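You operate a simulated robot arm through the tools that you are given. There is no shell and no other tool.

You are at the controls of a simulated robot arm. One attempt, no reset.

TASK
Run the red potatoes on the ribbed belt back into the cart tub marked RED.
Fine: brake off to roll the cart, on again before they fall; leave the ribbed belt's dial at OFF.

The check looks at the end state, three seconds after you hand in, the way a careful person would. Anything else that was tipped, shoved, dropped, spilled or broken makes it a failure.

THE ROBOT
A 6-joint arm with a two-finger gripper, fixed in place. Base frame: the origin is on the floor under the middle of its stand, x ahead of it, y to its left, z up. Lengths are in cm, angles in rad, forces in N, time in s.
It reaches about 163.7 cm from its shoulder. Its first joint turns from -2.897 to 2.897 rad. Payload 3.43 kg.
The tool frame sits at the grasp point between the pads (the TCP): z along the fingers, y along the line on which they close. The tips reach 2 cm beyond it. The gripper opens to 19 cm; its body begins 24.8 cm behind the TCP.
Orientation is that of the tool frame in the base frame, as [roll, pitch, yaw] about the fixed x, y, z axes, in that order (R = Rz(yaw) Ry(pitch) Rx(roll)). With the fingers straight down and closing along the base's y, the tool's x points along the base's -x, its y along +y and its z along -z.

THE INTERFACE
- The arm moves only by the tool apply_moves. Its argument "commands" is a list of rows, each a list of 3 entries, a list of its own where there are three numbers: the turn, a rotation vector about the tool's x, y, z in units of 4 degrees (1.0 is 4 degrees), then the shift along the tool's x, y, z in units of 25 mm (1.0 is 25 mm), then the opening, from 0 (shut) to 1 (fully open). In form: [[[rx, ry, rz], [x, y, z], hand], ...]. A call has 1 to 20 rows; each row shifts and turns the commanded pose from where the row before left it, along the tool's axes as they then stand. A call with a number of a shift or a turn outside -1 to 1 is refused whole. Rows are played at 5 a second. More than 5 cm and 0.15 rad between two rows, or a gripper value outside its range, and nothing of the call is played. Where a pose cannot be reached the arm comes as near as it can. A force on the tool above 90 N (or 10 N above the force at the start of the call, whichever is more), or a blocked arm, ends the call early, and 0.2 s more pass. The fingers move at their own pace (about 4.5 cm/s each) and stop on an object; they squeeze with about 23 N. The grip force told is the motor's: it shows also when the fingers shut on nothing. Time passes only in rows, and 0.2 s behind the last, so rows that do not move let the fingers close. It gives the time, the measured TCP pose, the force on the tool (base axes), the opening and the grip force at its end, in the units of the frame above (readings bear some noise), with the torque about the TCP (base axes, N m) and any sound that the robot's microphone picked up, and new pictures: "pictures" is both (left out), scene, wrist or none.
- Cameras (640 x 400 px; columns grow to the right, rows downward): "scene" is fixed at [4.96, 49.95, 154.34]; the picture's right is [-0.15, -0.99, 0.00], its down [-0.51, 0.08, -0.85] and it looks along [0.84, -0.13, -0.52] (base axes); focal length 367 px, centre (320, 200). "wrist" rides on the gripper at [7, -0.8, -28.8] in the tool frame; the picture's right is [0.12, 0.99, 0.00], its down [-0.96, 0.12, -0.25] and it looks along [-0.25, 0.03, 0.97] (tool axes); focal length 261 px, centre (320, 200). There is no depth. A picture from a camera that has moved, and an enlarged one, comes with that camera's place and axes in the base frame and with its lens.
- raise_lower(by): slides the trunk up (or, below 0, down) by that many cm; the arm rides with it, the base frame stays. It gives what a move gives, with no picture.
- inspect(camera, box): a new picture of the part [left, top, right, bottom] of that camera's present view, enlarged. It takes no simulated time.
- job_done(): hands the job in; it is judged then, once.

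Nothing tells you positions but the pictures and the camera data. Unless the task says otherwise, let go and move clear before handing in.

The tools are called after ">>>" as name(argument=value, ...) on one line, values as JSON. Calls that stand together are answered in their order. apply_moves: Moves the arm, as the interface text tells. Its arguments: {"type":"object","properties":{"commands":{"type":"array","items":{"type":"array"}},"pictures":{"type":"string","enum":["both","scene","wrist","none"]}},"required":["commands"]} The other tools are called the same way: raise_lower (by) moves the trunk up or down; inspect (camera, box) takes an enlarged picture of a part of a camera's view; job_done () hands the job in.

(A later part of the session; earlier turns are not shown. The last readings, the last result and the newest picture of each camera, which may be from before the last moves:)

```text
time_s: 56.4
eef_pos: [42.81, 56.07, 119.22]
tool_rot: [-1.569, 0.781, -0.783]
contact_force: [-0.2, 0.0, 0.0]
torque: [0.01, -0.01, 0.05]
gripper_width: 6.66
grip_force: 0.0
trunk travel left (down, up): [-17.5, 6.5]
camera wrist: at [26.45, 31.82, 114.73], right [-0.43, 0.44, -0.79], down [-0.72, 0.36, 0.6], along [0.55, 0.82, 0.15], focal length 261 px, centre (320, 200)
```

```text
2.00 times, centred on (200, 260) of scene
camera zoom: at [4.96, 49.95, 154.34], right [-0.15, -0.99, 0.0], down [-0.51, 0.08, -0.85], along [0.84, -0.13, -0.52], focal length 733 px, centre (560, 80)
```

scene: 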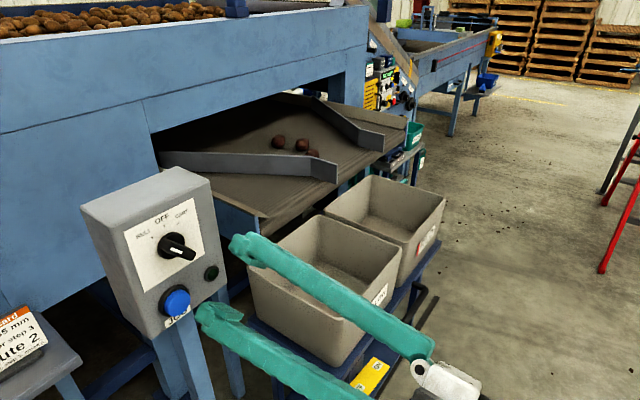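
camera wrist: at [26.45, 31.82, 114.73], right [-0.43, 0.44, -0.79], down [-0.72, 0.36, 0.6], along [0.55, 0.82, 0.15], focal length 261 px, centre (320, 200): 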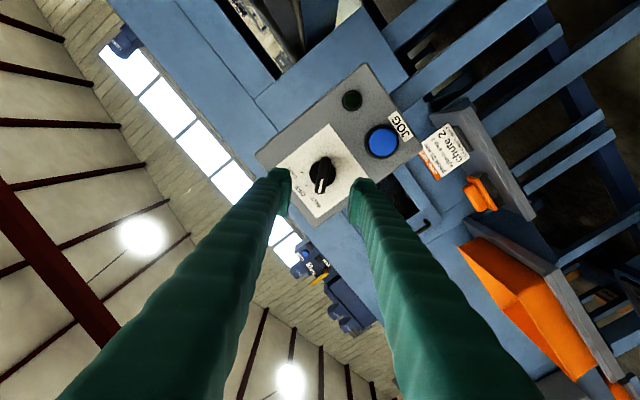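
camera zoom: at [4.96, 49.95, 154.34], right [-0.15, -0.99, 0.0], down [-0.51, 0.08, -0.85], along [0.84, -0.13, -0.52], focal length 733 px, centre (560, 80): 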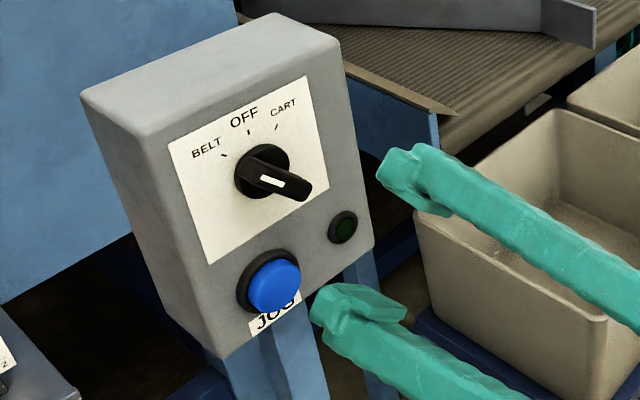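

The tool is aligned with the knob bar between the open fingers. I'll approach partway and recheck centring before closing.

>>> apply_moves(commands=[[[0, 0, 0], [0.1, 0.1, 0.8], 0.3], [[0, 0, 0], [0.05, 0.05, 0.8], 0.3], [[0, 0, 0], [0, 0, 0.8], 0.3], [[0, 0, 0], [0, 0, 0], 0.3]])

>>> inspect(camera="wrist", box=[240, 110, 400, 240])

>>> inspect(camera="scene", box=[110, 190, 270, 330])

```text
time_s: 57.4
eef_pos: [47.14, 60.31, 118.73]
tool_rot: [-1.568, 0.784, -0.785]
contact_force: [-0.2, 0.1, -0.8]
torque: [-0.01, -0.04, 0.0]
gripper_width: 5.72
grip_force: 0.1
trunk travel left (down, up): [-17.5, 6.5]
camera wrist: at [30.77, 36.05, 114.22], right [-0.43, 0.44, -0.79], down [-0.72, 0.36, 0.6], along [0.55, 0.82, 0.15], focal length 261 px, centre (320, 200)
```

scene: 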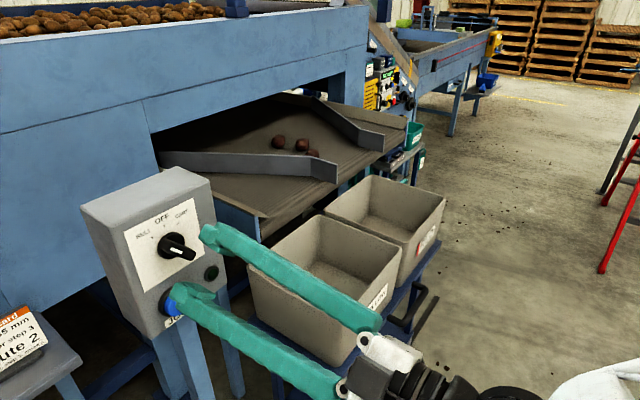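
wrist: 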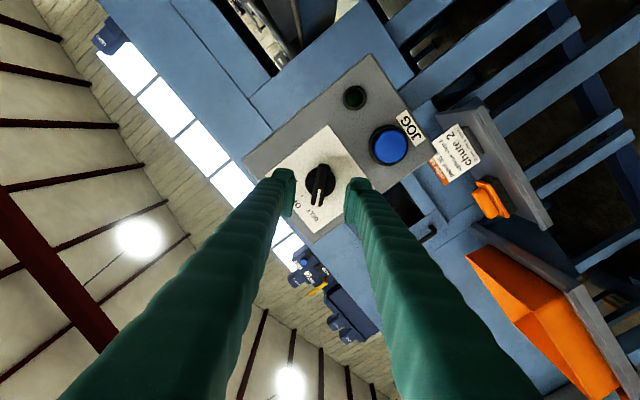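

```text
3.08 times, centred on (320, 175) of wrist
camera zoom: at [30.77, 36.05, 114.22], right [-0.43, 0.44, -0.79], down [-0.72, 0.36, 0.6], along [0.55, 0.82, 0.15], focal length 802 px, centre (320, 277)
```

zoom: 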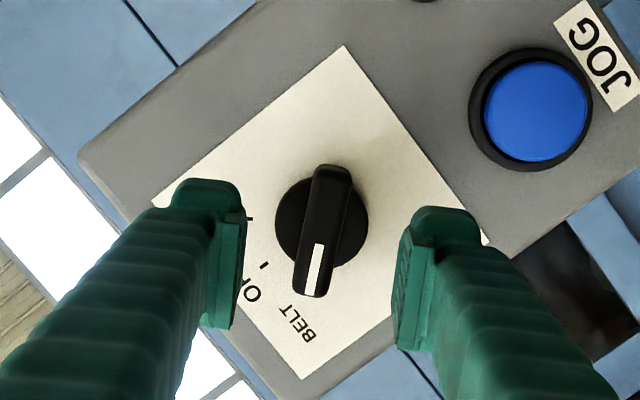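

```text
2.86 times, centred on (190, 260) of scene
camera zoom: at [4.96, 49.95, 154.34], right [-0.15, -0.99, 0.0], down [-0.51, 0.08, -0.85], along [0.84, -0.13, -0.52], focal length 1047 px, centre (691, 29)
```

zoom: 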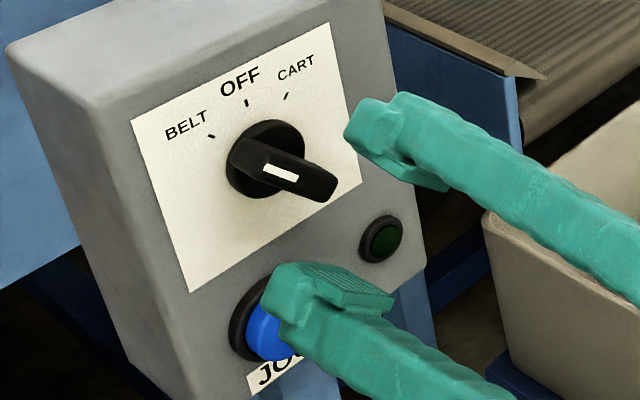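

>>> apply_moves(commands=[[[0, 0, 0], [0.06, 0.05, 0.5], 0.28], [[0, 0, 0], [0, 0, 0.5], 0.28], [[0, 0, 0], [0, 0, 0.4], 0.28], [[0, 0, 0], [0, 0, 0.3], 0.28], [[0, 0, 0], [0, 0, 0], 0.28]])

>>> inspect(camera="wrist", box=[240, 110, 400, 240])

>>> inspect(camera="scene", box=[110, 190, 270, 330])

```text
time_s: 58.6
eef_pos: [50.11, 63.35, 118.59]
tool_rot: [-1.57, 0.782, -0.784]
contact_force: [-0.2, 0.3, -0.4]
torque: [-0.03, 0.0, 0.03]
gripper_width: 5.32
grip_force: 0.1
trunk travel left (down, up): [-17.5, 6.5]
camera wrist: at [33.77, 39.05, 114.09], right [-0.43, 0.44, -0.79], down [-0.72, 0.36, 0.6], along [0.55, 0.82, 0.15], focal length 261 px, centre (320, 200)
```

scene: 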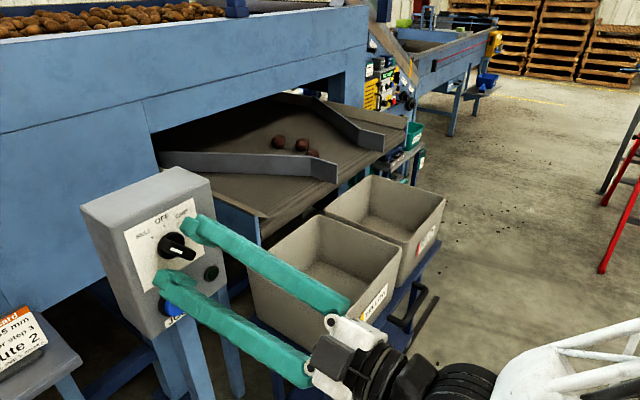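
wrist: 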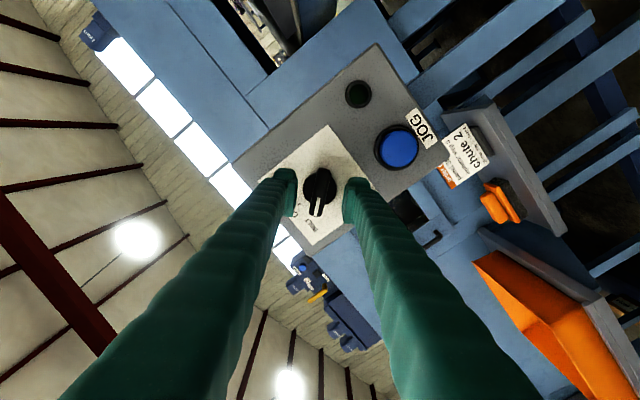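

```text
3.08 times, centred on (320, 175) of wrist
camera zoom: at [33.77, 39.05, 114.09], right [-0.43, 0.44, -0.79], down [-0.72, 0.36, 0.6], along [0.55, 0.82, 0.15], focal length 802 px, centre (320, 277)
```

zoom: 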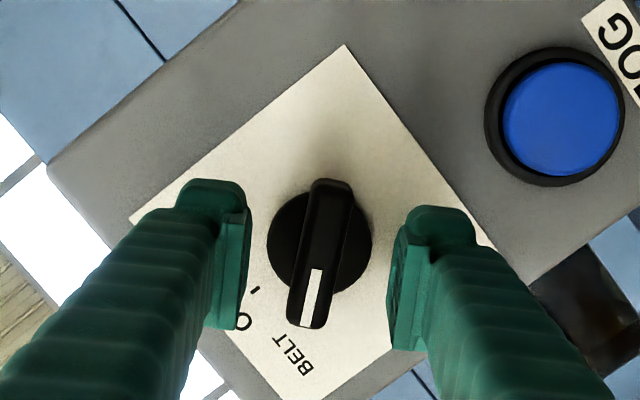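

```text
2.86 times, centred on (190, 260) of scene
camera zoom: at [4.96, 49.95, 154.34], right [-0.15, -0.99, 0.0], down [-0.51, 0.08, -0.85], along [0.84, -0.13, -0.52], focal length 1047 px, centre (691, 29)
```

zoom: 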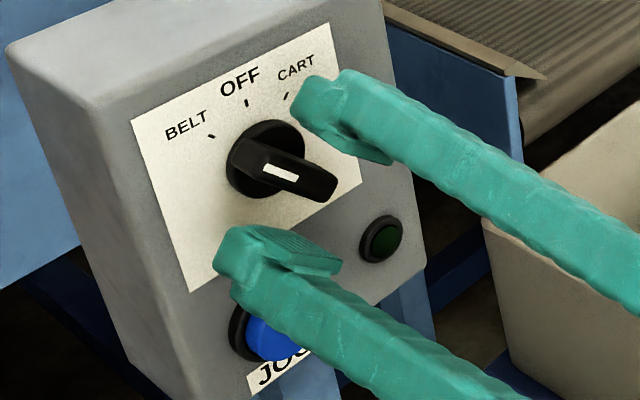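

Fingers straddle the bar, centred. I'll advance a touch and close gently on it.

>>> apply_moves(commands=[[[0, 0, 0], [0.08, 0, 0.2], 0.25], [[0, 0, 0], [0, 0, 0], 0.15], [[0, 0, 0], [0, 0, 0], 0.05], [[0, 0, 0], [0, 0, 0], 0], [[0, 0, 0], [0, 0, 0], 0], [[0, 0, 0], [0, 0, 0], 0]])

>>> inspect(camera="wrist", box=[240, 110, 400, 240])

>>> inspect(camera="scene", box=[110, 190, 270, 330])

```text
time_s: 60.0
eef_pos: [50.64, 63.59, 118.42]
tool_rot: [-1.567, 0.783, -0.782]
contact_force: [5.5, 1.8, 4.8]
torque: [0.87, 0.86, -0.05]
gripper_width: 1.79
grip_force: 44.9
trunk travel left (down, up): [-17.5, 6.5]
camera wrist: at [34.26, 39.33, 113.97], right [-0.43, 0.44, -0.79], down [-0.72, 0.36, 0.6], along [0.55, 0.82, 0.15], focal length 261 px, centre (320, 200)
```

scene: 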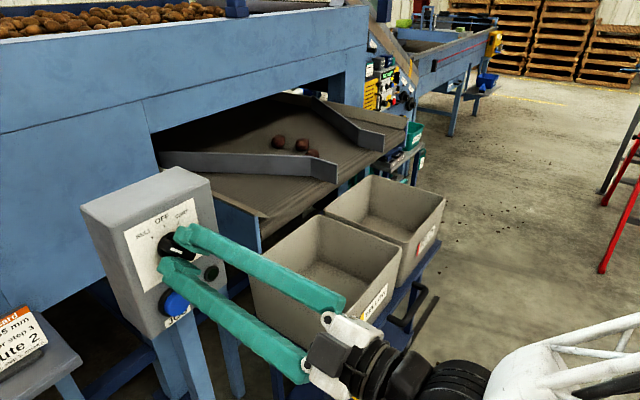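
wrist: 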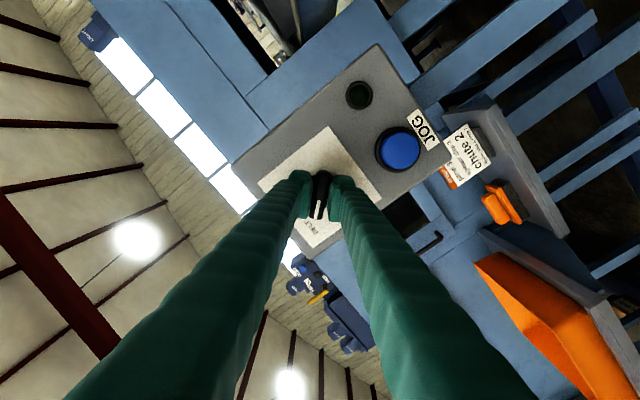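

```text
3.08 times, centred on (320, 175) of wrist
camera zoom: at [34.26, 39.33, 113.97], right [-0.43, 0.44, -0.79], down [-0.72, 0.36, 0.6], along [0.55, 0.82, 0.15], focal length 802 px, centre (320, 277)
```

zoom: 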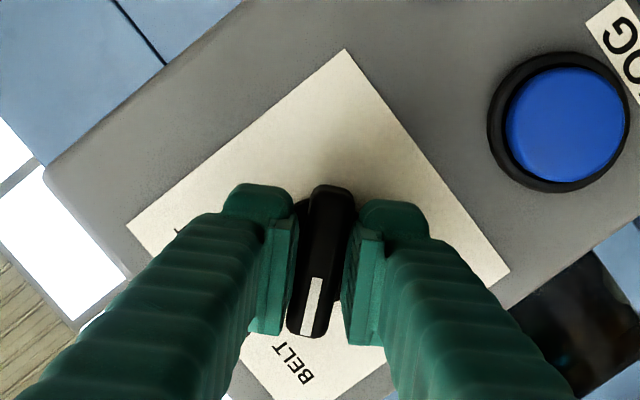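

```text
2.86 times, centred on (190, 260) of scene
camera zoom: at [4.96, 49.95, 154.34], right [-0.15, -0.99, 0.0], down [-0.51, 0.08, -0.85], along [0.84, -0.13, -0.52], focal length 1047 px, centre (691, 29)
```

zoom: 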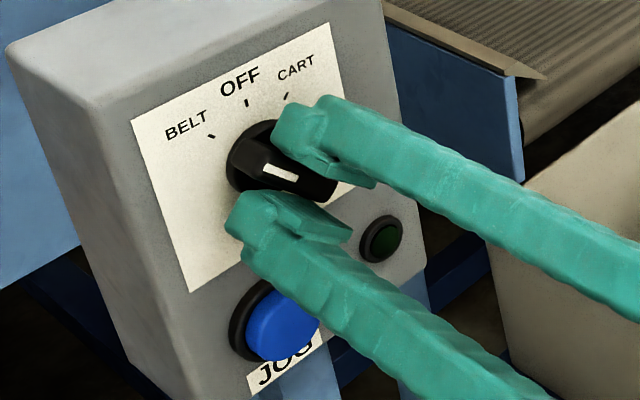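

Knob gripped (1.8 cm). Turning it clockwise in steps from BELT towards OFF first.

>>> apply_moves(commands=[[[0, 0, 0.5], [0, 0, 0], 0], [[0, 0, 0.75], [0, 0, 0], 0], [[0, 0, 1], [0, 0, 0], 0], [[0, 0, 1], [0, 0, 0], 0], [[0, 0, 1], [0, 0, 0], 0], [[0, 0, 1], [0, 0, 0], 0], [[0, 0, 1], [0, 0, 0], 0], [[0, 0, 1], [0, 0, 0], 0], [[0, 0, 1], [0, 0, 0], 0], [[0, 0, 1], [0, 0, 0], 0], [[0, 0, 1], [0, 0, 0], 0], [[0, 0, 1], [0, 0, 0], 0]])

>>> inspect(camera="wrist", box=[240, 110, 400, 240])

>>> inspect(camera="scene", box=[110, 190, 270, 330])

```text
time_s: 62.6
eef_pos: [50.71, 63.64, 118.46]
tool_rot: [-0.473, 1.567, 0.31]
contact_force: [15.0, 10.2, 28.1]
torque: [0.27, -0.32, -0.02]
gripper_width: 1.61
grip_force: 44.1
trunk travel left (down, up): [-17.5, 6.5]
camera wrist: at [30.87, 42.72, 111.28], right [-0.7, 0.7, -0.12], down [-0.26, -0.09, 0.96], along [0.66, 0.7, 0.25], focal length 261 px, centre (320, 200)
```

scene: 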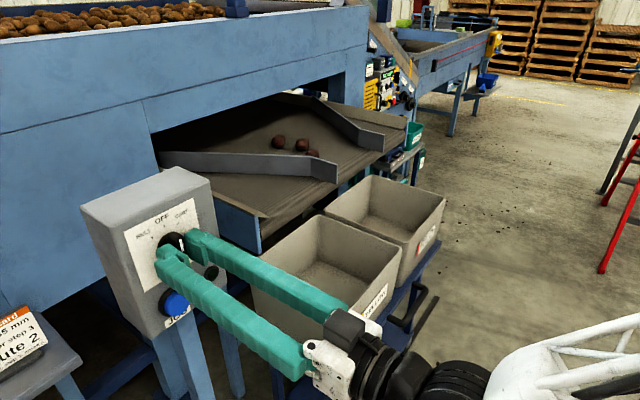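
wrist: 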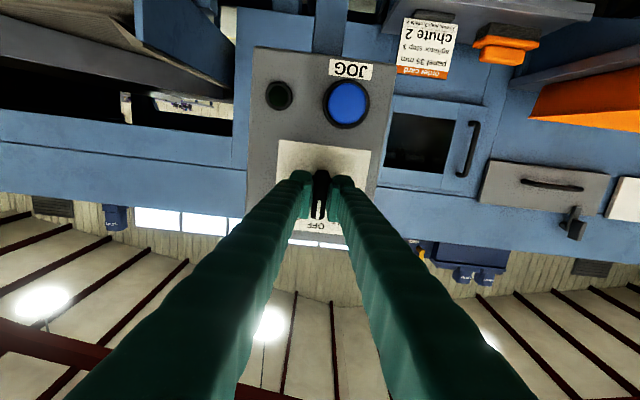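

```text
3.08 times, centred on (320, 175) of wrist
camera zoom: at [30.87, 42.72, 111.28], right [-0.7, 0.7, -0.12], down [-0.26, -0.09, 0.96], along [0.66, 0.7, 0.25], focal length 802 px, centre (320, 277)
```

zoom: 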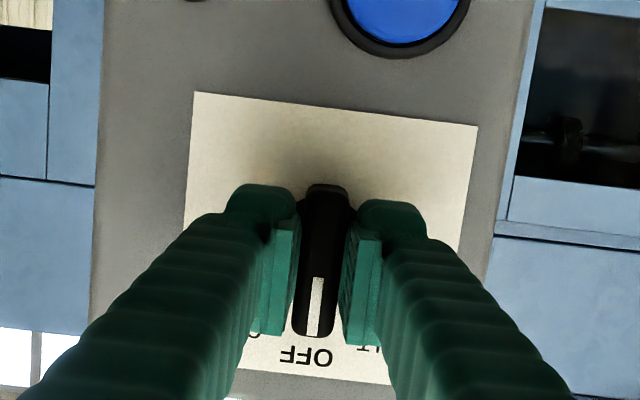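

```text
2.86 times, centred on (190, 260) of scene
camera zoom: at [4.96, 49.95, 154.34], right [-0.15, -0.99, 0.0], down [-0.51, 0.08, -0.85], along [0.84, -0.13, -0.52], focal length 1047 px, centre (691, 29)
```

zoom: 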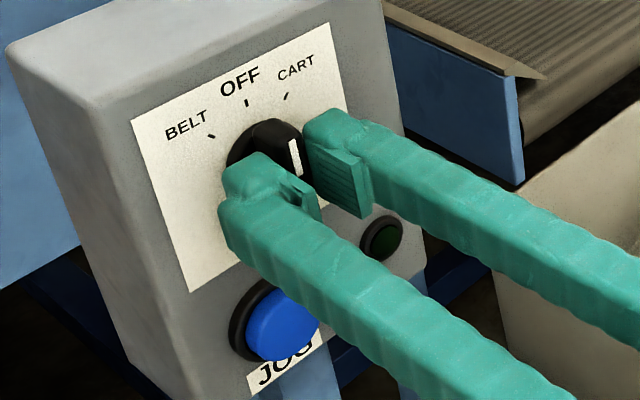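

The dial is now at OFF, with some sideways load meaning my turning axis is slightly below the knob's. I'll relieve it by shifting up about 5 mm, then go on to CART.

>>> apply_moves(commands=[[[0, 0, 0], [-0.1, 0, 0], 0], [[0, 0, 0], [-0.1, 0, 0], 0], [[0, 0, 0], [0, 0, 0], 0]], pictures="none")

```text
time_s: 63.4
eef_pos: [50.65, 63.63, 118.45]
tool_rot: [-2.471, 1.566, -1.685]
contact_force: [11.0, 2.6, -6.7]
torque: [0.0, 0.06, -0.06]
gripper_width: 1.59
grip_force: 45.0
trunk travel left (down, up): [-17.5, 6.5]
```

>>> apply_moves(commands=[[[0, 0, 0.75], [0, 0, 0], 0], [[0, 0, 1], [0, 0, 0], 0], [[0, 0, 1], [0, 0, 0], 0], [[0, 0, 1], [0, 0, 0], 0], [[0, 0, 1], [0, 0, 0], 0], [[0, 0, 1], [0, 0, 0], 0], [[0, 0, 1], [0, 0, 0], 0], [[0, 0, 1], [0, 0, 0], 0], [[0, 0, 1], [0, 0, 0], 0], [[0, 0, 1], [0, 0, 0], 0], [[0, 0, 1], [0, 0, 0], 0], [[0, 0, 0.5], [0, 0, 0], 0], [[0, 0, 0], [0, 0, 0], 0]])

>>> inspect(camera="wrist", box=[240, 110, 400, 240])

>>> inspect(camera="scene", box=[110, 190, 270, 330])

```text
time_s: 64.6
eef_pos: [50.45, 63.16, 119.22]
tool_rot: [1.637, 1.246, 2.384]
contact_force: [64.6, -45.3, -20.2]
torque: [-0.51, -0.39, -0.63]
gripper_width: 1.63
grip_force: 44.9
out of reach, approached as far as the arm can: row 5, 6
trunk travel left (down, up): [-17.5, 6.5]
stopped in row 6: the force on the tool passed its limit at 99 N (the readings are from after the stop); the commanded pose is now the measured one
camera wrist: at [28.29, 44.49, 112.93], right [-0.67, 0.72, 0.2], down [-0.03, -0.3, 0.95], along [0.75, 0.63, 0.22], focal length 261 px, centre (320, 200)
```

scene: 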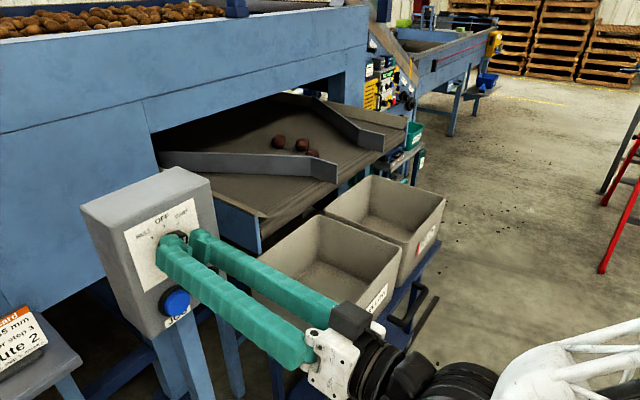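
wrist: 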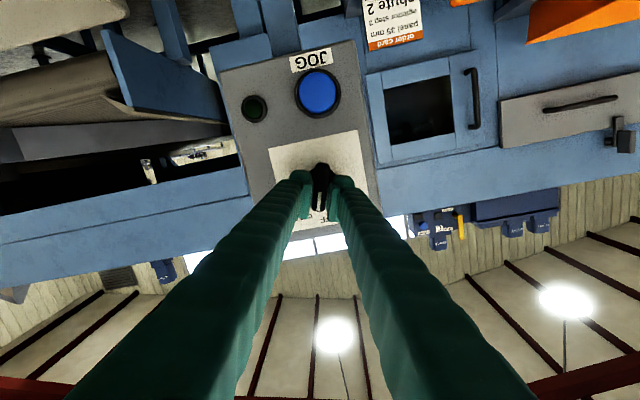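

```text
3.08 times, centred on (320, 175) of wrist
camera zoom: at [28.29, 44.49, 112.93], right [-0.67, 0.72, 0.2], down [-0.03, -0.3, 0.95], along [0.75, 0.63, 0.22], focal length 802 px, centre (320, 277)
```

zoom: 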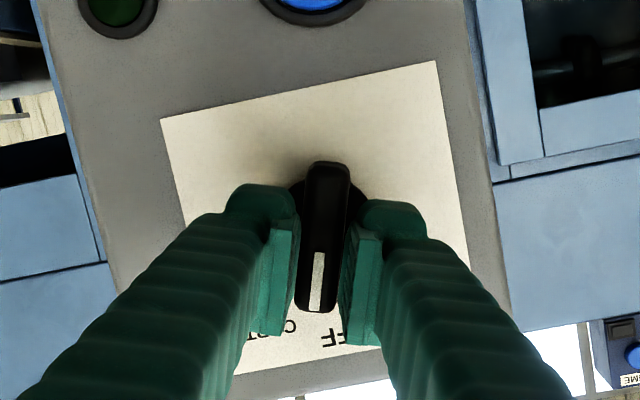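

```text
2.86 times, centred on (190, 260) of scene
camera zoom: at [4.96, 49.95, 154.34], right [-0.15, -0.99, 0.0], down [-0.51, 0.08, -0.85], along [0.84, -0.13, -0.52], focal length 1047 px, centre (691, 29)
```

zoom: 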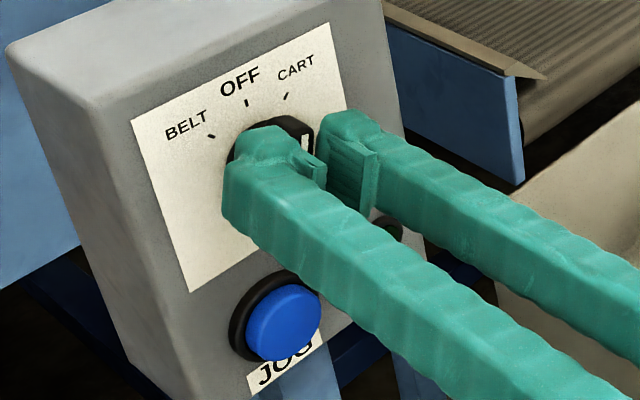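

The arm hit a rotation limit of its last joint about 16° past OFF and loaded up sideways. I'll open the fingers, back off, and regrip with the hand turned 180° so the OFF→CART range is reachable.

>>> apply_moves(commands=[[[0, 0, 0], [0, 0, 0], 0.15], [[0, 0, 0], [0, 0, 0], 0.28], [[0, 0, 0], [0, 0, 0], 0.28], [[0, 0, 0], [0, 0, 0], 0.28]])

>>> inspect(camera="wrist", box=[240, 110, 400, 240])

```text
time_s: 65.6
eef_pos: [49.52, 63.77, 119.61]
tool_rot: [1.621, 1.252, 2.386]
contact_force: [-0.3, -0.4, -0.7]
torque: [0.0, 0.0, -0.02]
gripper_width: 5.33
grip_force: 0.0
trunk travel left (down, up): [-17.5, 6.5]
camera wrist: at [27.72, 44.9, 113.05], right [-0.68, 0.71, 0.2], down [-0.03, -0.3, 0.95], along [0.74, 0.64, 0.23], focal length 261 px, centre (320, 200)
```

scene: 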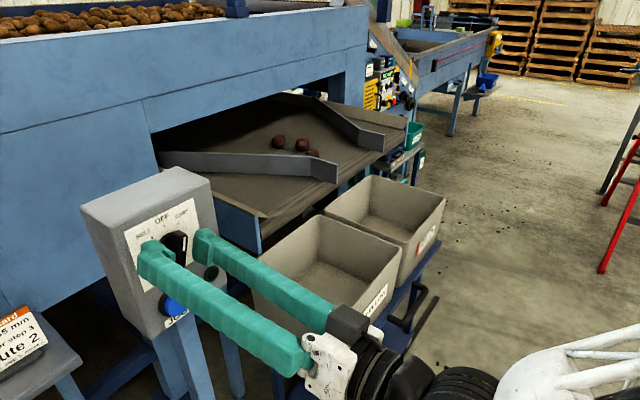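
wrist: 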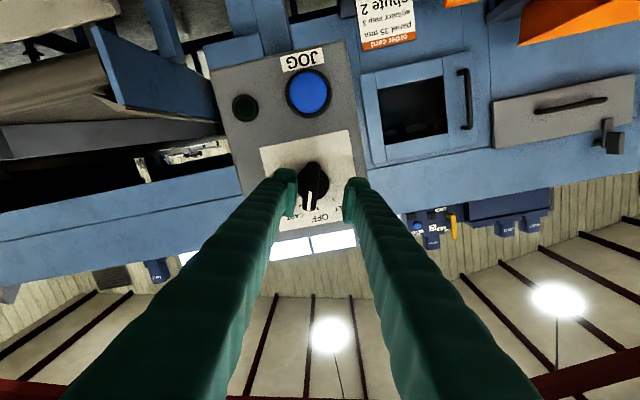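

```text
3.08 times, centred on (320, 175) of wrist
camera zoom: at [27.72, 44.9, 113.05], right [-0.68, 0.71, 0.2], down [-0.03, -0.3, 0.95], along [0.74, 0.64, 0.23], focal length 802 px, centre (320, 277)
```

zoom: 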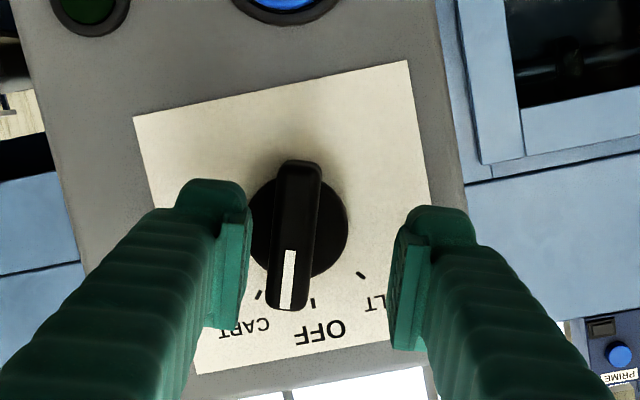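

The knob rests about 20° past OFF towards CART. I'm backing off 8 cm and turning the hand by about −178°.

>>> apply_moves(commands=[[[0, 0, 0], [0, 0, -0.8], 0.28], [[0, 0, 0], [0, 0, -0.8], 0.28], [[0, 0, 0], [0, 0, -0.8], 0.28], [[0, 0, 0], [0, 0, -0.8], 0.28], [[0, 0, -1], [0, 0, 0], 0.28], [[0, 0, -1], [0, 0, 0], 0.28], [[0, 0, -1], [0, 0, 0], 0.28], [[0, 0, -1], [0, 0, 0], 0.28], [[0, 0, -1], [0, 0, 0], 0.28], [[0, 0, -1], [0, 0, 0], 0.28], [[0, 0, -1], [0, 0, 0], 0.28], [[0, 0, -1], [0, 0, 0], 0.28], [[0, 0, -1], [0, 0, 0], 0.28], [[0, 0, -1], [0, 0, 0], 0.28], [[0, 0, -1], [0, 0, 0], 0.28], [[0, 0, -1], [0, 0, 0], 0.28], [[0, 0, -1], [0, 0, 0], 0.28], [[0, 0, -1], [0, 0, 0], 0.28], [[0, 0, -1], [0, 0, 0], 0.28]], pictures="none")

>>> apply_moves(commands=[[[0, 0, -1], [0, 0, 0], 0.28], [[0, 0, -1], [0, 0, 0], 0.28], [[0, 0, -1], [0, 0, 0], 0.28], [[0, 0, -1], [0, 0, 0], 0.28], [[0, 0, -1], [0, 0, 0], 0.28], [[0, 0, -1], [0, 0, 0], 0.28], [[0, 0, -1], [0, 0, 0], 0.28], [[0, 0, -1], [0, 0, 0], 0.28], [[0, 0, -1], [0, 0, 0], 0.28], [[0, 0, -1], [0, 0, 0], 0.28], [[0, 0, -1], [0, 0, 0], 0.28], [[0, 0, -1], [0, 0, 0], 0.28], [[0, 0, -1], [0, 0, 0], 0.28], [[0, 0, -1], [0, 0, 0], 0.28], [[0, 0, -1], [0, 0, 0], 0.28], [[0, 0, 0], [0, 0, 0], 0.28]])

```text
time_s: 69.6
eef_pos: [43.66, 58.31, 119.69]
tool_rot: [-1.595, 0.841, -0.825]
contact_force: [-0.7, -0.3, 0.9]
torque: [-0.01, 0.0, -0.04]
gripper_width: 5.31
grip_force: 0.0
trunk travel left (down, up): [-17.5, 6.5]
```

```text
time_s: 73.0
eef_pos: [43.89, 58.35, 119.73]
tool_rot: [-1.588, -0.207, -0.803]
contact_force: [0.0, 0.4, -0.7]
torque: [0.0, 0.0, 0.02]
gripper_width: 5.31
grip_force: 0.1
trunk travel left (down, up): [-17.5, 6.5]
camera wrist: at [27.7, 33.57, 122.4], right [0.21, -0.24, -0.95], down [-0.82, 0.49, -0.3], along [0.54, 0.84, -0.1], focal length 261 px, centre (320, 200)
```

scene: 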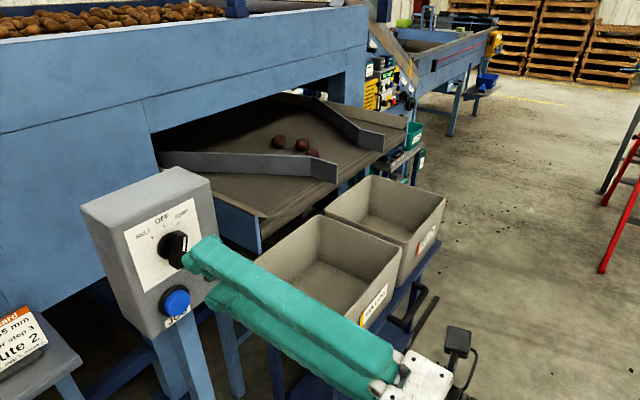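
wrist: 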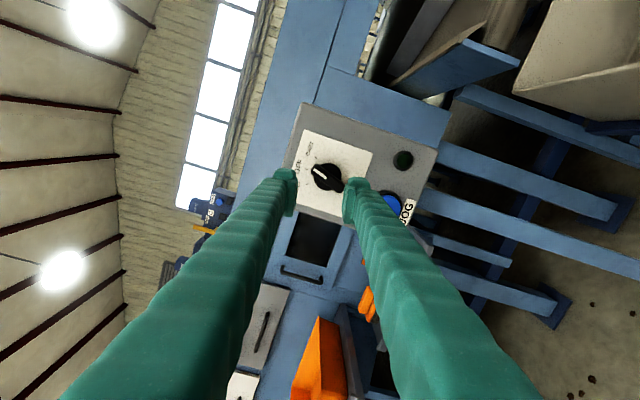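

>>> apply_moves(commands=[[[0, 0, -1], [0, 0, 0], 0.28], [[0, 0, -1], [0, 0, 0], 0.28], [[0, 0, -1], [0, 0, 0], 0.28], [[0, 0, -1], [0, 0, 0], 0.28], [[0, 0, -1], [0, 0, 0], 0.28], [[0, 0, -1], [0, 0, 0], 0.28], [[0, 0, -1], [0, 0, 0], 0.28], [[0, 0, -1], [0, 0, 0], 0.28], [[0, 0, -1], [0, 0, 0], 0.28], [[0, 0, -1], [0, 0, 0], 0.28], [[0, 0, -1], [0, 0, 0], 0.28], [[0, 0, -1], [0, 0, 0], 0.28], [[0, 0, -1], [0, 0, 0], 0.28], [[0, 0, -1], [0, 0, 0], 0.28], [[0, 0, -0.5], [0, 0, 0], 0.28], [[0, 0, 0], [-0.315, 0.48, 0], 0.28], [[0, 0, 0], [0, 0, 0], 0.28]])

>>> inspect(camera="wrist", box=[240, 110, 400, 240])

>>> inspect(camera="scene", box=[110, 190, 270, 330])

```text
time_s: 76.6
eef_pos: [44.3, 57.72, 118.58]
tool_rot: [-1.62, -1.217, -0.763]
contact_force: [0.1, -0.7, 0.1]
torque: [0.02, 0.04, -0.03]
gripper_width: 5.31
grip_force: 0.1
trunk travel left (down, up): [-17.5, 6.5]
camera wrist: at [24.81, 36.72, 125.91], right [0.67, -0.71, -0.23], down [-0.35, -0.02, -0.94], along [0.66, 0.71, -0.26], focal length 261 px, centre (320, 200)
```

scene: 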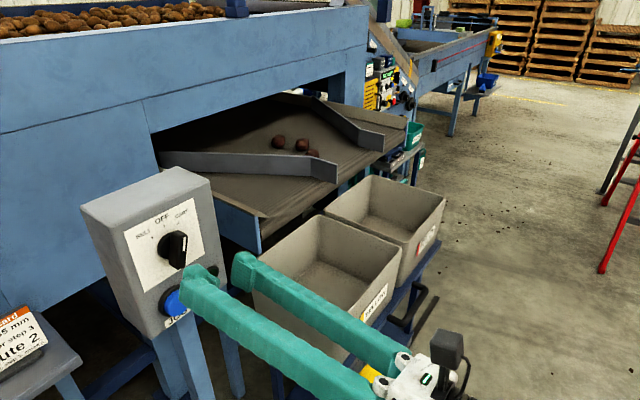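
wrist: 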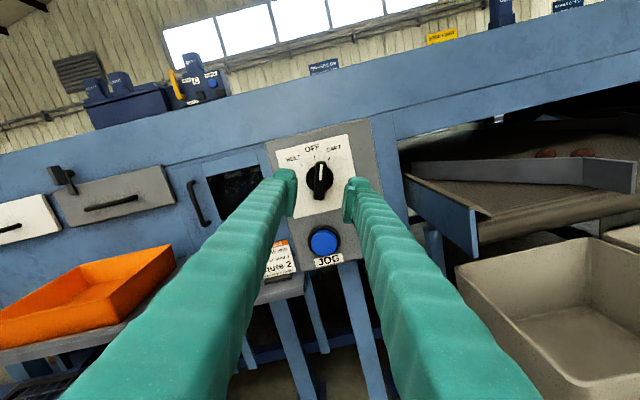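

```text
3.08 times, centred on (320, 175) of wrist
camera zoom: at [24.81, 36.72, 125.91], right [0.67, -0.71, -0.23], down [-0.35, -0.02, -0.94], along [0.66, 0.71, -0.26], focal length 802 px, centre (320, 277)
```

zoom: 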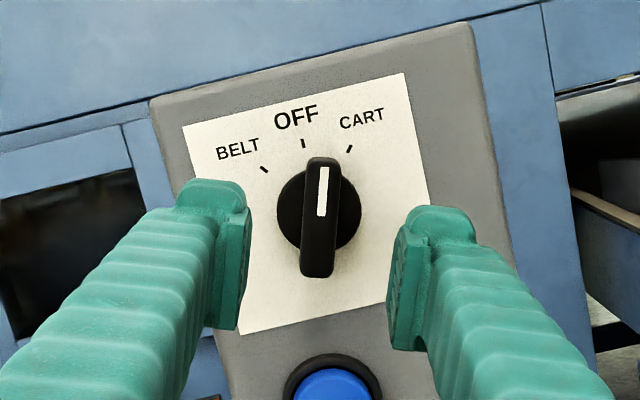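

```text
2.86 times, centred on (190, 260) of scene
camera zoom: at [4.96, 49.95, 154.34], right [-0.15, -0.99, 0.0], down [-0.51, 0.08, -0.85], along [0.84, -0.13, -0.52], focal length 1047 px, centre (691, 29)
```

zoom: 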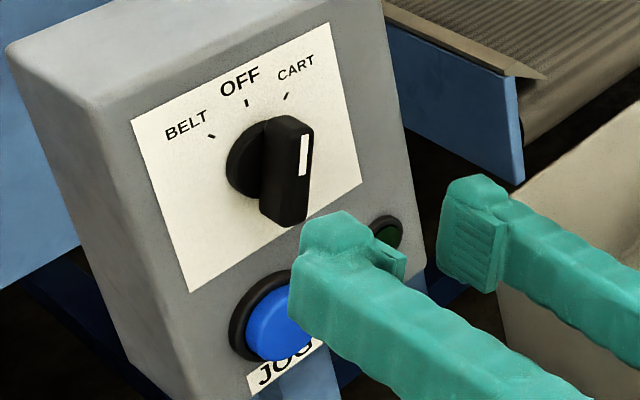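

The regrip orientation is right side up and reachable. I'll approach and close on the bar again.

>>> apply_moves(commands=[[[0, 0, 0], [0, 0, 0.9], 0.28], [[0, 0, 0], [0, 0, 0.9], 0.28], [[0, 0, 0], [0, 0, 0.8], 0.28], [[0, 0, 0], [0, 0, 0.5], 0.28], [[0, 0, 0], [0, 0, 0.34], 0.28], [[0, 0, 0], [0, 0, 0], 0.28]])

>>> inspect(camera="wrist", box=[240, 110, 400, 240])

>>> inspect(camera="scene", box=[110, 190, 270, 330])

```text
time_s: 78.0
eef_pos: [50.41, 63.84, 118.49]
tool_rot: [-1.619, -1.217, -0.762]
contact_force: [0.4, 0.1, 0.5]
torque: [0.01, 0.0, 0.01]
gripper_width: 5.29
grip_force: 0.1
trunk travel left (down, up): [-17.5, 6.5]
camera wrist: at [31.02, 42.79, 125.78], right [0.67, -0.71, -0.23], down [-0.35, -0.02, -0.94], along [0.66, 0.71, -0.26], focal length 261 px, centre (320, 200)
```

scene: 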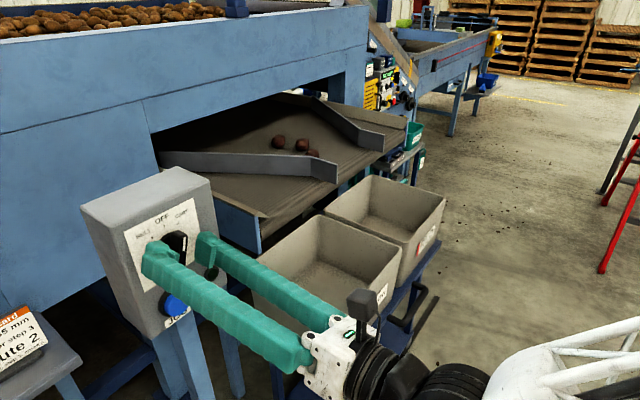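
wrist: 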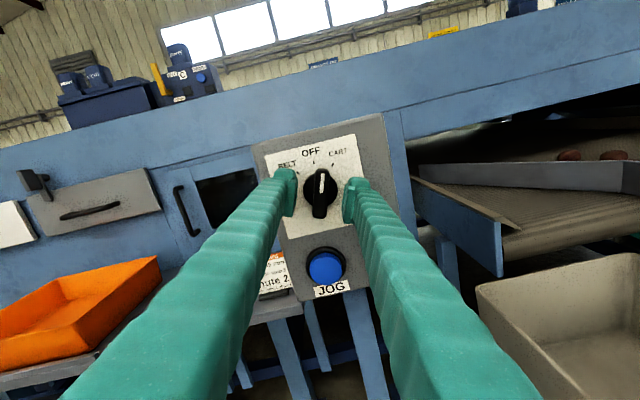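

```text
3.08 times, centred on (320, 175) of wrist
camera zoom: at [31.02, 42.79, 125.78], right [0.67, -0.71, -0.23], down [-0.35, -0.02, -0.94], along [0.66, 0.71, -0.26], focal length 802 px, centre (320, 277)
```

zoom: 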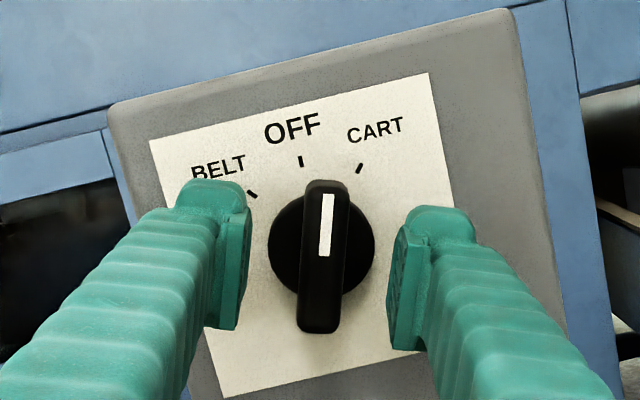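

```text
2.86 times, centred on (190, 260) of scene
camera zoom: at [4.96, 49.95, 154.34], right [-0.15, -0.99, 0.0], down [-0.51, 0.08, -0.85], along [0.84, -0.13, -0.52], focal length 1047 px, centre (691, 29)
```

zoom: 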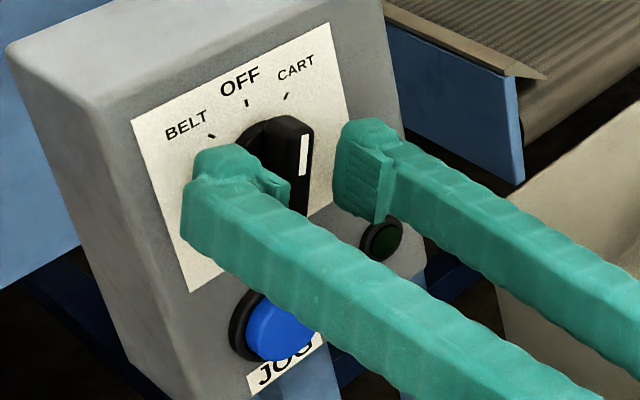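

>>> apply_moves(commands=[[[0, 0, 0], [0.03, 0.08, 0], 0.25], [[0, 0, 0], [0, 0, 0], 0.15], [[0, 0, 0], [0, 0, 0], 0.05], [[0, 0, 0], [0, 0, 0], 0], [[0, 0, 0], [0, 0, 0], 0], [[0, 0, 0], [0, 0, 0], 0]], pictures="none")

```text
time_s: 79.4
eef_pos: [50.62, 63.67, 118.47]
tool_rot: [-1.616, -1.217, -0.763]
contact_force: [-2.6, 10.8, 7.7]
torque: [0.05, -0.05, 0.11]
gripper_width: 1.6
grip_force: 45.5
trunk travel left (down, up): [-17.5, 6.5]
```

>>> apply_moves(commands=[[[0, 0, 0.75], [0, 0, 0], 0], [[0, 0, 1], [0, 0, 0], 0], [[0, 0, 1], [0, 0, 0], 0], [[0, 0, 1], [0, 0, 0], 0], [[0, 0, 1], [0, 0, 0], 0], [[0, 0, 1], [0, 0, 0], 0], [[0, 0, 0.6], [0, 0, 0], 0], [[0, 0, 0], [0, 0, 0], 0]])

>>> inspect(camera="wrist", box=[240, 110, 400, 240])

>>> inspect(camera="scene", box=[110, 190, 270, 330])

```text
time_s: 81.2
eef_pos: [50.52, 63.57, 118.41]
tool_rot: [-1.595, -0.775, -0.791]
contact_force: [-10.2, 42.7, 23.1]
torque: [-0.81, -0.91, 0.34]
gripper_width: 1.82
grip_force: 45.4
trunk travel left (down, up): [-17.5, 6.5]
camera wrist: at [32.95, 40.61, 124.38], right [0.53, -0.57, -0.63], down [-0.61, 0.26, -0.75], along [0.59, 0.78, -0.21], focal length 261 px, centre (320, 200)
```

scene: 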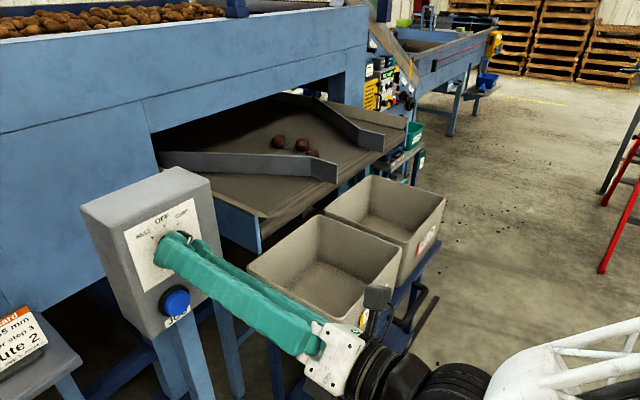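
wrist: 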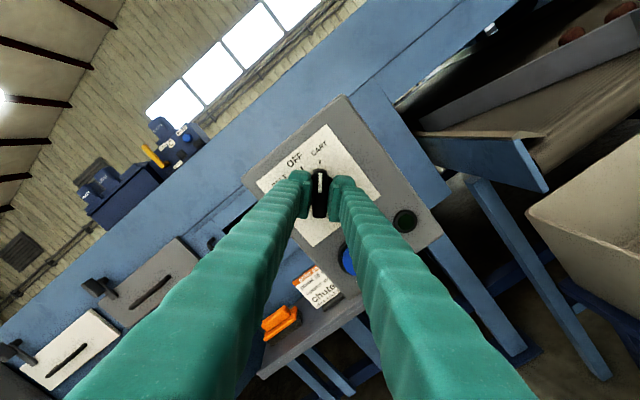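

```text
3.08 times, centred on (320, 175) of wrist
camera zoom: at [32.95, 40.61, 124.38], right [0.53, -0.57, -0.63], down [-0.61, 0.26, -0.75], along [0.59, 0.78, -0.21], focal length 802 px, centre (320, 277)
```

zoom: 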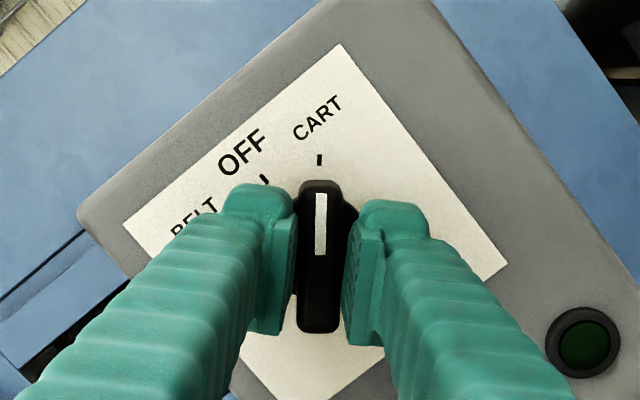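

```text
2.86 times, centred on (190, 260) of scene
camera zoom: at [4.96, 49.95, 154.34], right [-0.15, -0.99, 0.0], down [-0.51, 0.08, -0.85], along [0.84, -0.13, -0.52], focal length 1047 px, centre (691, 29)
```

zoom: 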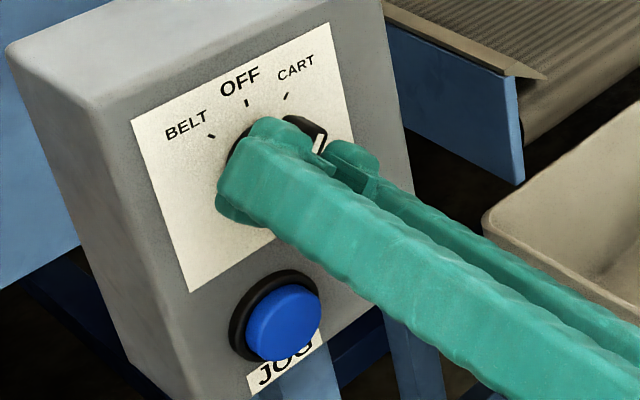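

The dial points at CART. I'll relieve the side load, open, and back away.

>>> apply_moves(commands=[[[0, 0, 0], [-0.03, -0.1, 0], 0], [[0, 0, 0], [-0.03, -0.1, 0], 0], [[0, 0, 0], [0, 0, 0], 0]], pictures="none")

>>> apply_moves(commands=[[[0, 0, 0], [0, 0, 0], 0.15], [[0, 0, 0], [0, 0, 0], 0.28], [[0, 0, 0], [0, 0, 0], 0.28], [[0, 0, 0], [0, 0, 0], 0.28], [[0, 0, 0], [0, 0, -0.8], 0.28], [[0, 0, 0], [0, 0, -0.8], 0.28], [[0, 0, 0], [0, 0, -0.8], 0.28], [[0, 0, 0], [0, 0, -0.8], 0.28], [[0, 0, 0], [0, 0, 0], 0.28]])

>>> inspect(camera="wrist", box=[240, 110, 400, 240])

>>> inspect(camera="scene", box=[110, 190, 270, 330])

```text
time_s: 82.0
eef_pos: [50.56, 63.67, 118.44]
tool_rot: [-1.595, -0.773, -0.793]
contact_force: [10.2, 10.7, 3.1]
torque: [-0.61, -1.17, -0.25]
gripper_width: 1.83
grip_force: 44.6
trunk travel left (down, up): [-17.5, 6.5]
```

```text
time_s: 84.0
eef_pos: [44.54, 58.26, 118.66]
tool_rot: [-1.592, -0.774, -0.792]
contact_force: [-0.3, -0.5, 0.5]
torque: [-0.01, 0.01, 0.02]
gripper_width: 5.3
grip_force: 0.1
trunk travel left (down, up): [-17.5, 6.5]
camera wrist: at [26.94, 35.35, 124.7], right [0.53, -0.57, -0.63], down [-0.61, 0.26, -0.75], along [0.59, 0.78, -0.21], focal length 261 px, centre (320, 200)
```

scene: 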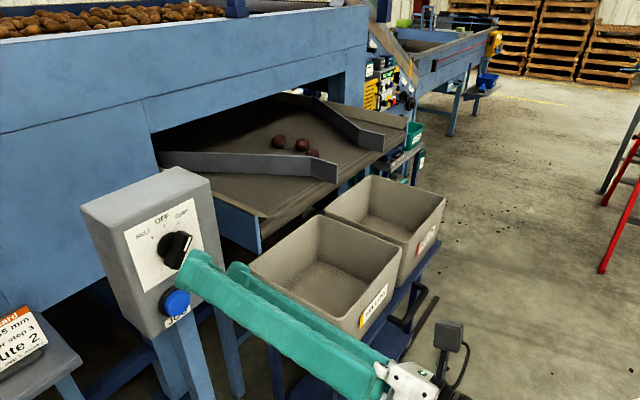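
wrist: 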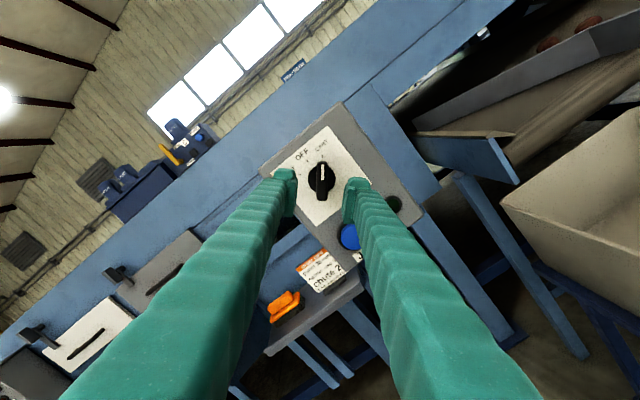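

```text
3.08 times, centred on (320, 175) of wrist
camera zoom: at [26.94, 35.35, 124.7], right [0.53, -0.57, -0.63], down [-0.61, 0.26, -0.75], along [0.59, 0.78, -0.21], focal length 802 px, centre (320, 277)
```

zoom: 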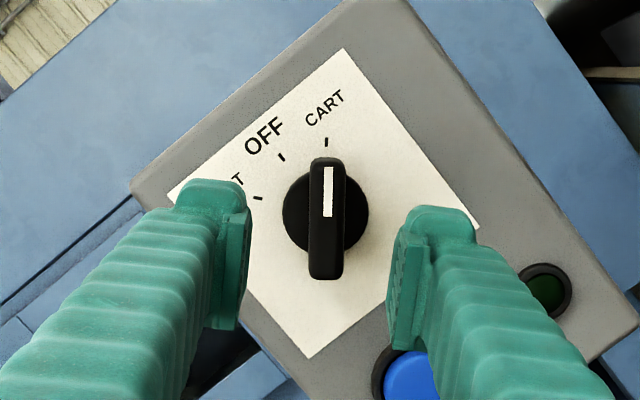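

```text
2.86 times, centred on (190, 260) of scene
camera zoom: at [4.96, 49.95, 154.34], right [-0.15, -0.99, 0.0], down [-0.51, 0.08, -0.85], along [0.84, -0.13, -0.52], focal length 1047 px, centre (691, 29)
```

zoom: 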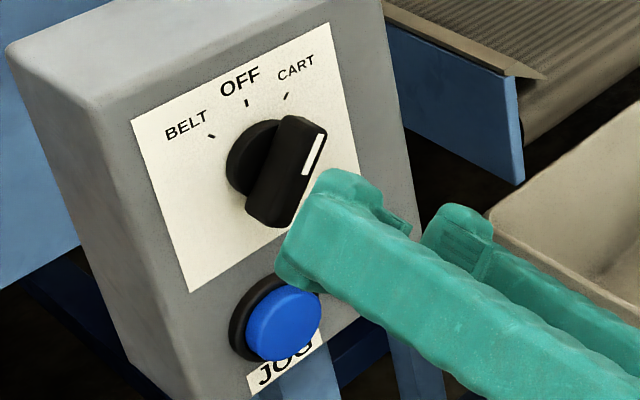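

Dial is on CART. I'll close the fingers and move down in front of the JOG button (about e −11, z 108.3).

>>> apply_moves(commands=[[[0, 0, 0], [0, 0, -0.2], 0.1], [[0, 0, 0], [-0.84, 0.64, 0], 0], [[0, 0, 0], [-0.84, 0.64, 0], 0], [[0, 0, 0], [-0.84, 0.64, 0], 0], [[0, 0, 0], [-0.78, 0.62, 0], 0], [[0, 0, 0], [0, 0, 0], 0]])

>>> inspect(camera="wrist", box=[240, 110, 400, 240])

>>> inspect(camera="scene", box=[110, 190, 310, 390])

```text
time_s: 85.4
eef_pos: [43.77, 62.38, 112.06]
tool_rot: [-1.599, -0.773, -0.791]
contact_force: [-0.3, -0.1, 0.0]
torque: [0.0, 0.03, 0.04]
gripper_width: 0.0
grip_force: 23.0
out of reach, approached as far as the arm can: row 3, 4, 5
trunk travel left (down, up): [-17.5, 6.5]
camera wrist: at [26.08, 39.49, 118.28], right [0.53, -0.57, -0.63], down [-0.61, 0.26, -0.75], along [0.59, 0.78, -0.21], focal length 261 px, centre (320, 200)
```

scene: 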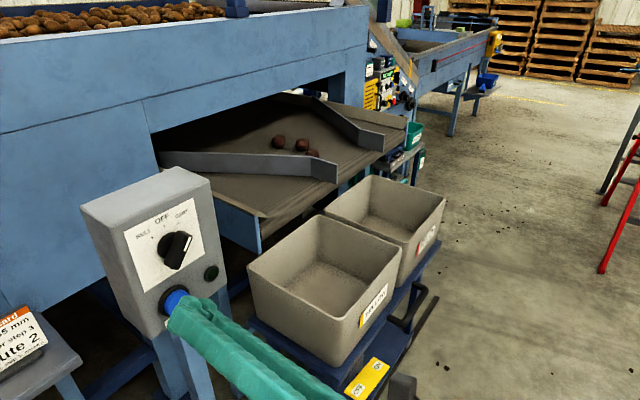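
wrist: 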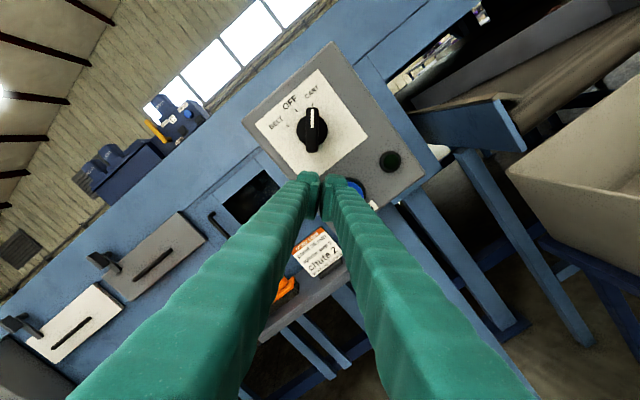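

```text
3.08 times, centred on (320, 175) of wrist
camera zoom: at [26.08, 39.49, 118.28], right [0.53, -0.57, -0.63], down [-0.61, 0.26, -0.75], along [0.59, 0.78, -0.21], focal length 802 px, centre (320, 277)
```

zoom: 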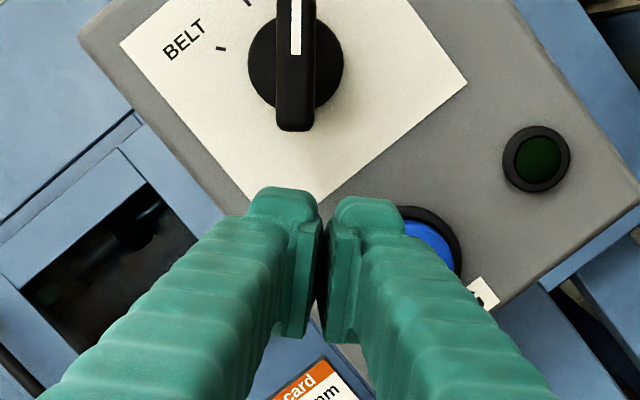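

```text
2.00 times, centred on (210, 290) of scene
camera zoom: at [4.96, 49.95, 154.34], right [-0.15, -0.99, 0.0], down [-0.51, 0.08, -0.85], along [0.84, -0.13, -0.52], focal length 733 px, centre (540, 20)
```

zoom: 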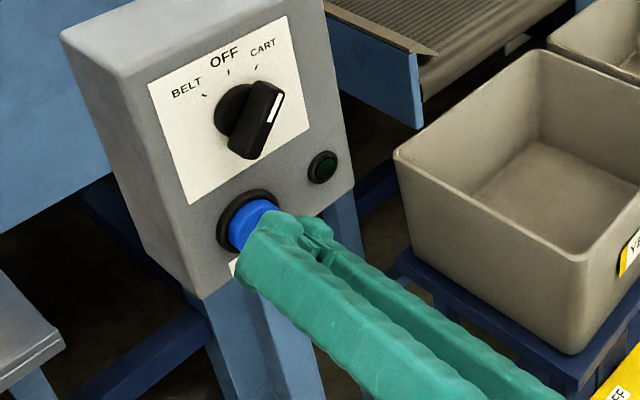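

The arm can't go lower in this posture, so I'll lower the trunk by 4 cm instead.

>>> raise_lower(by=-4)

>>> inspect(camera="wrist", box=[240, 110, 400, 240])

>>> inspect(camera="scene", box=[110, 190, 310, 390])

```text
time_s: 86.3
eef_pos: [43.69, 62.38, 108.21]
tool_rot: [-1.6, -0.774, -0.788]
contact_force: [0.0, -0.3, 0.1]
torque: [0.01, 0.01, 0.02]
gripper_width: 0.0
grip_force: 23.0
trunk travel left (down, up): [-13.5, 10.5]
```

```text
3.08 times, centred on (320, 175) of wrist
camera zoom: at [26.08, 39.48, 114.29], right [0.53, -0.57, -0.63], down [-0.61, 0.26, -0.75], along [0.59, 0.78, -0.21], focal length 802 px, centre (320, 277)
```

zoom: 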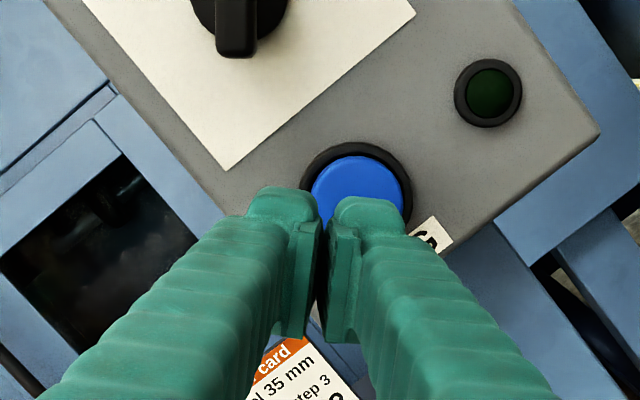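

```text
2.00 times, centred on (210, 290) of scene
camera zoom: at [4.96, 49.95, 154.34], right [-0.15, -0.99, 0.0], down [-0.51, 0.08, -0.85], along [0.84, -0.13, -0.52], focal length 733 px, centre (540, 20)
```

zoom: 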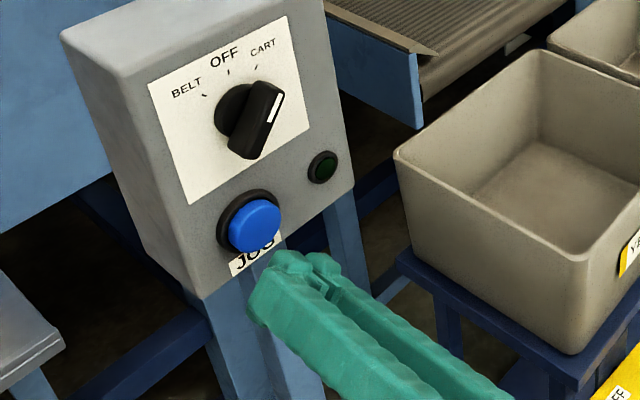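

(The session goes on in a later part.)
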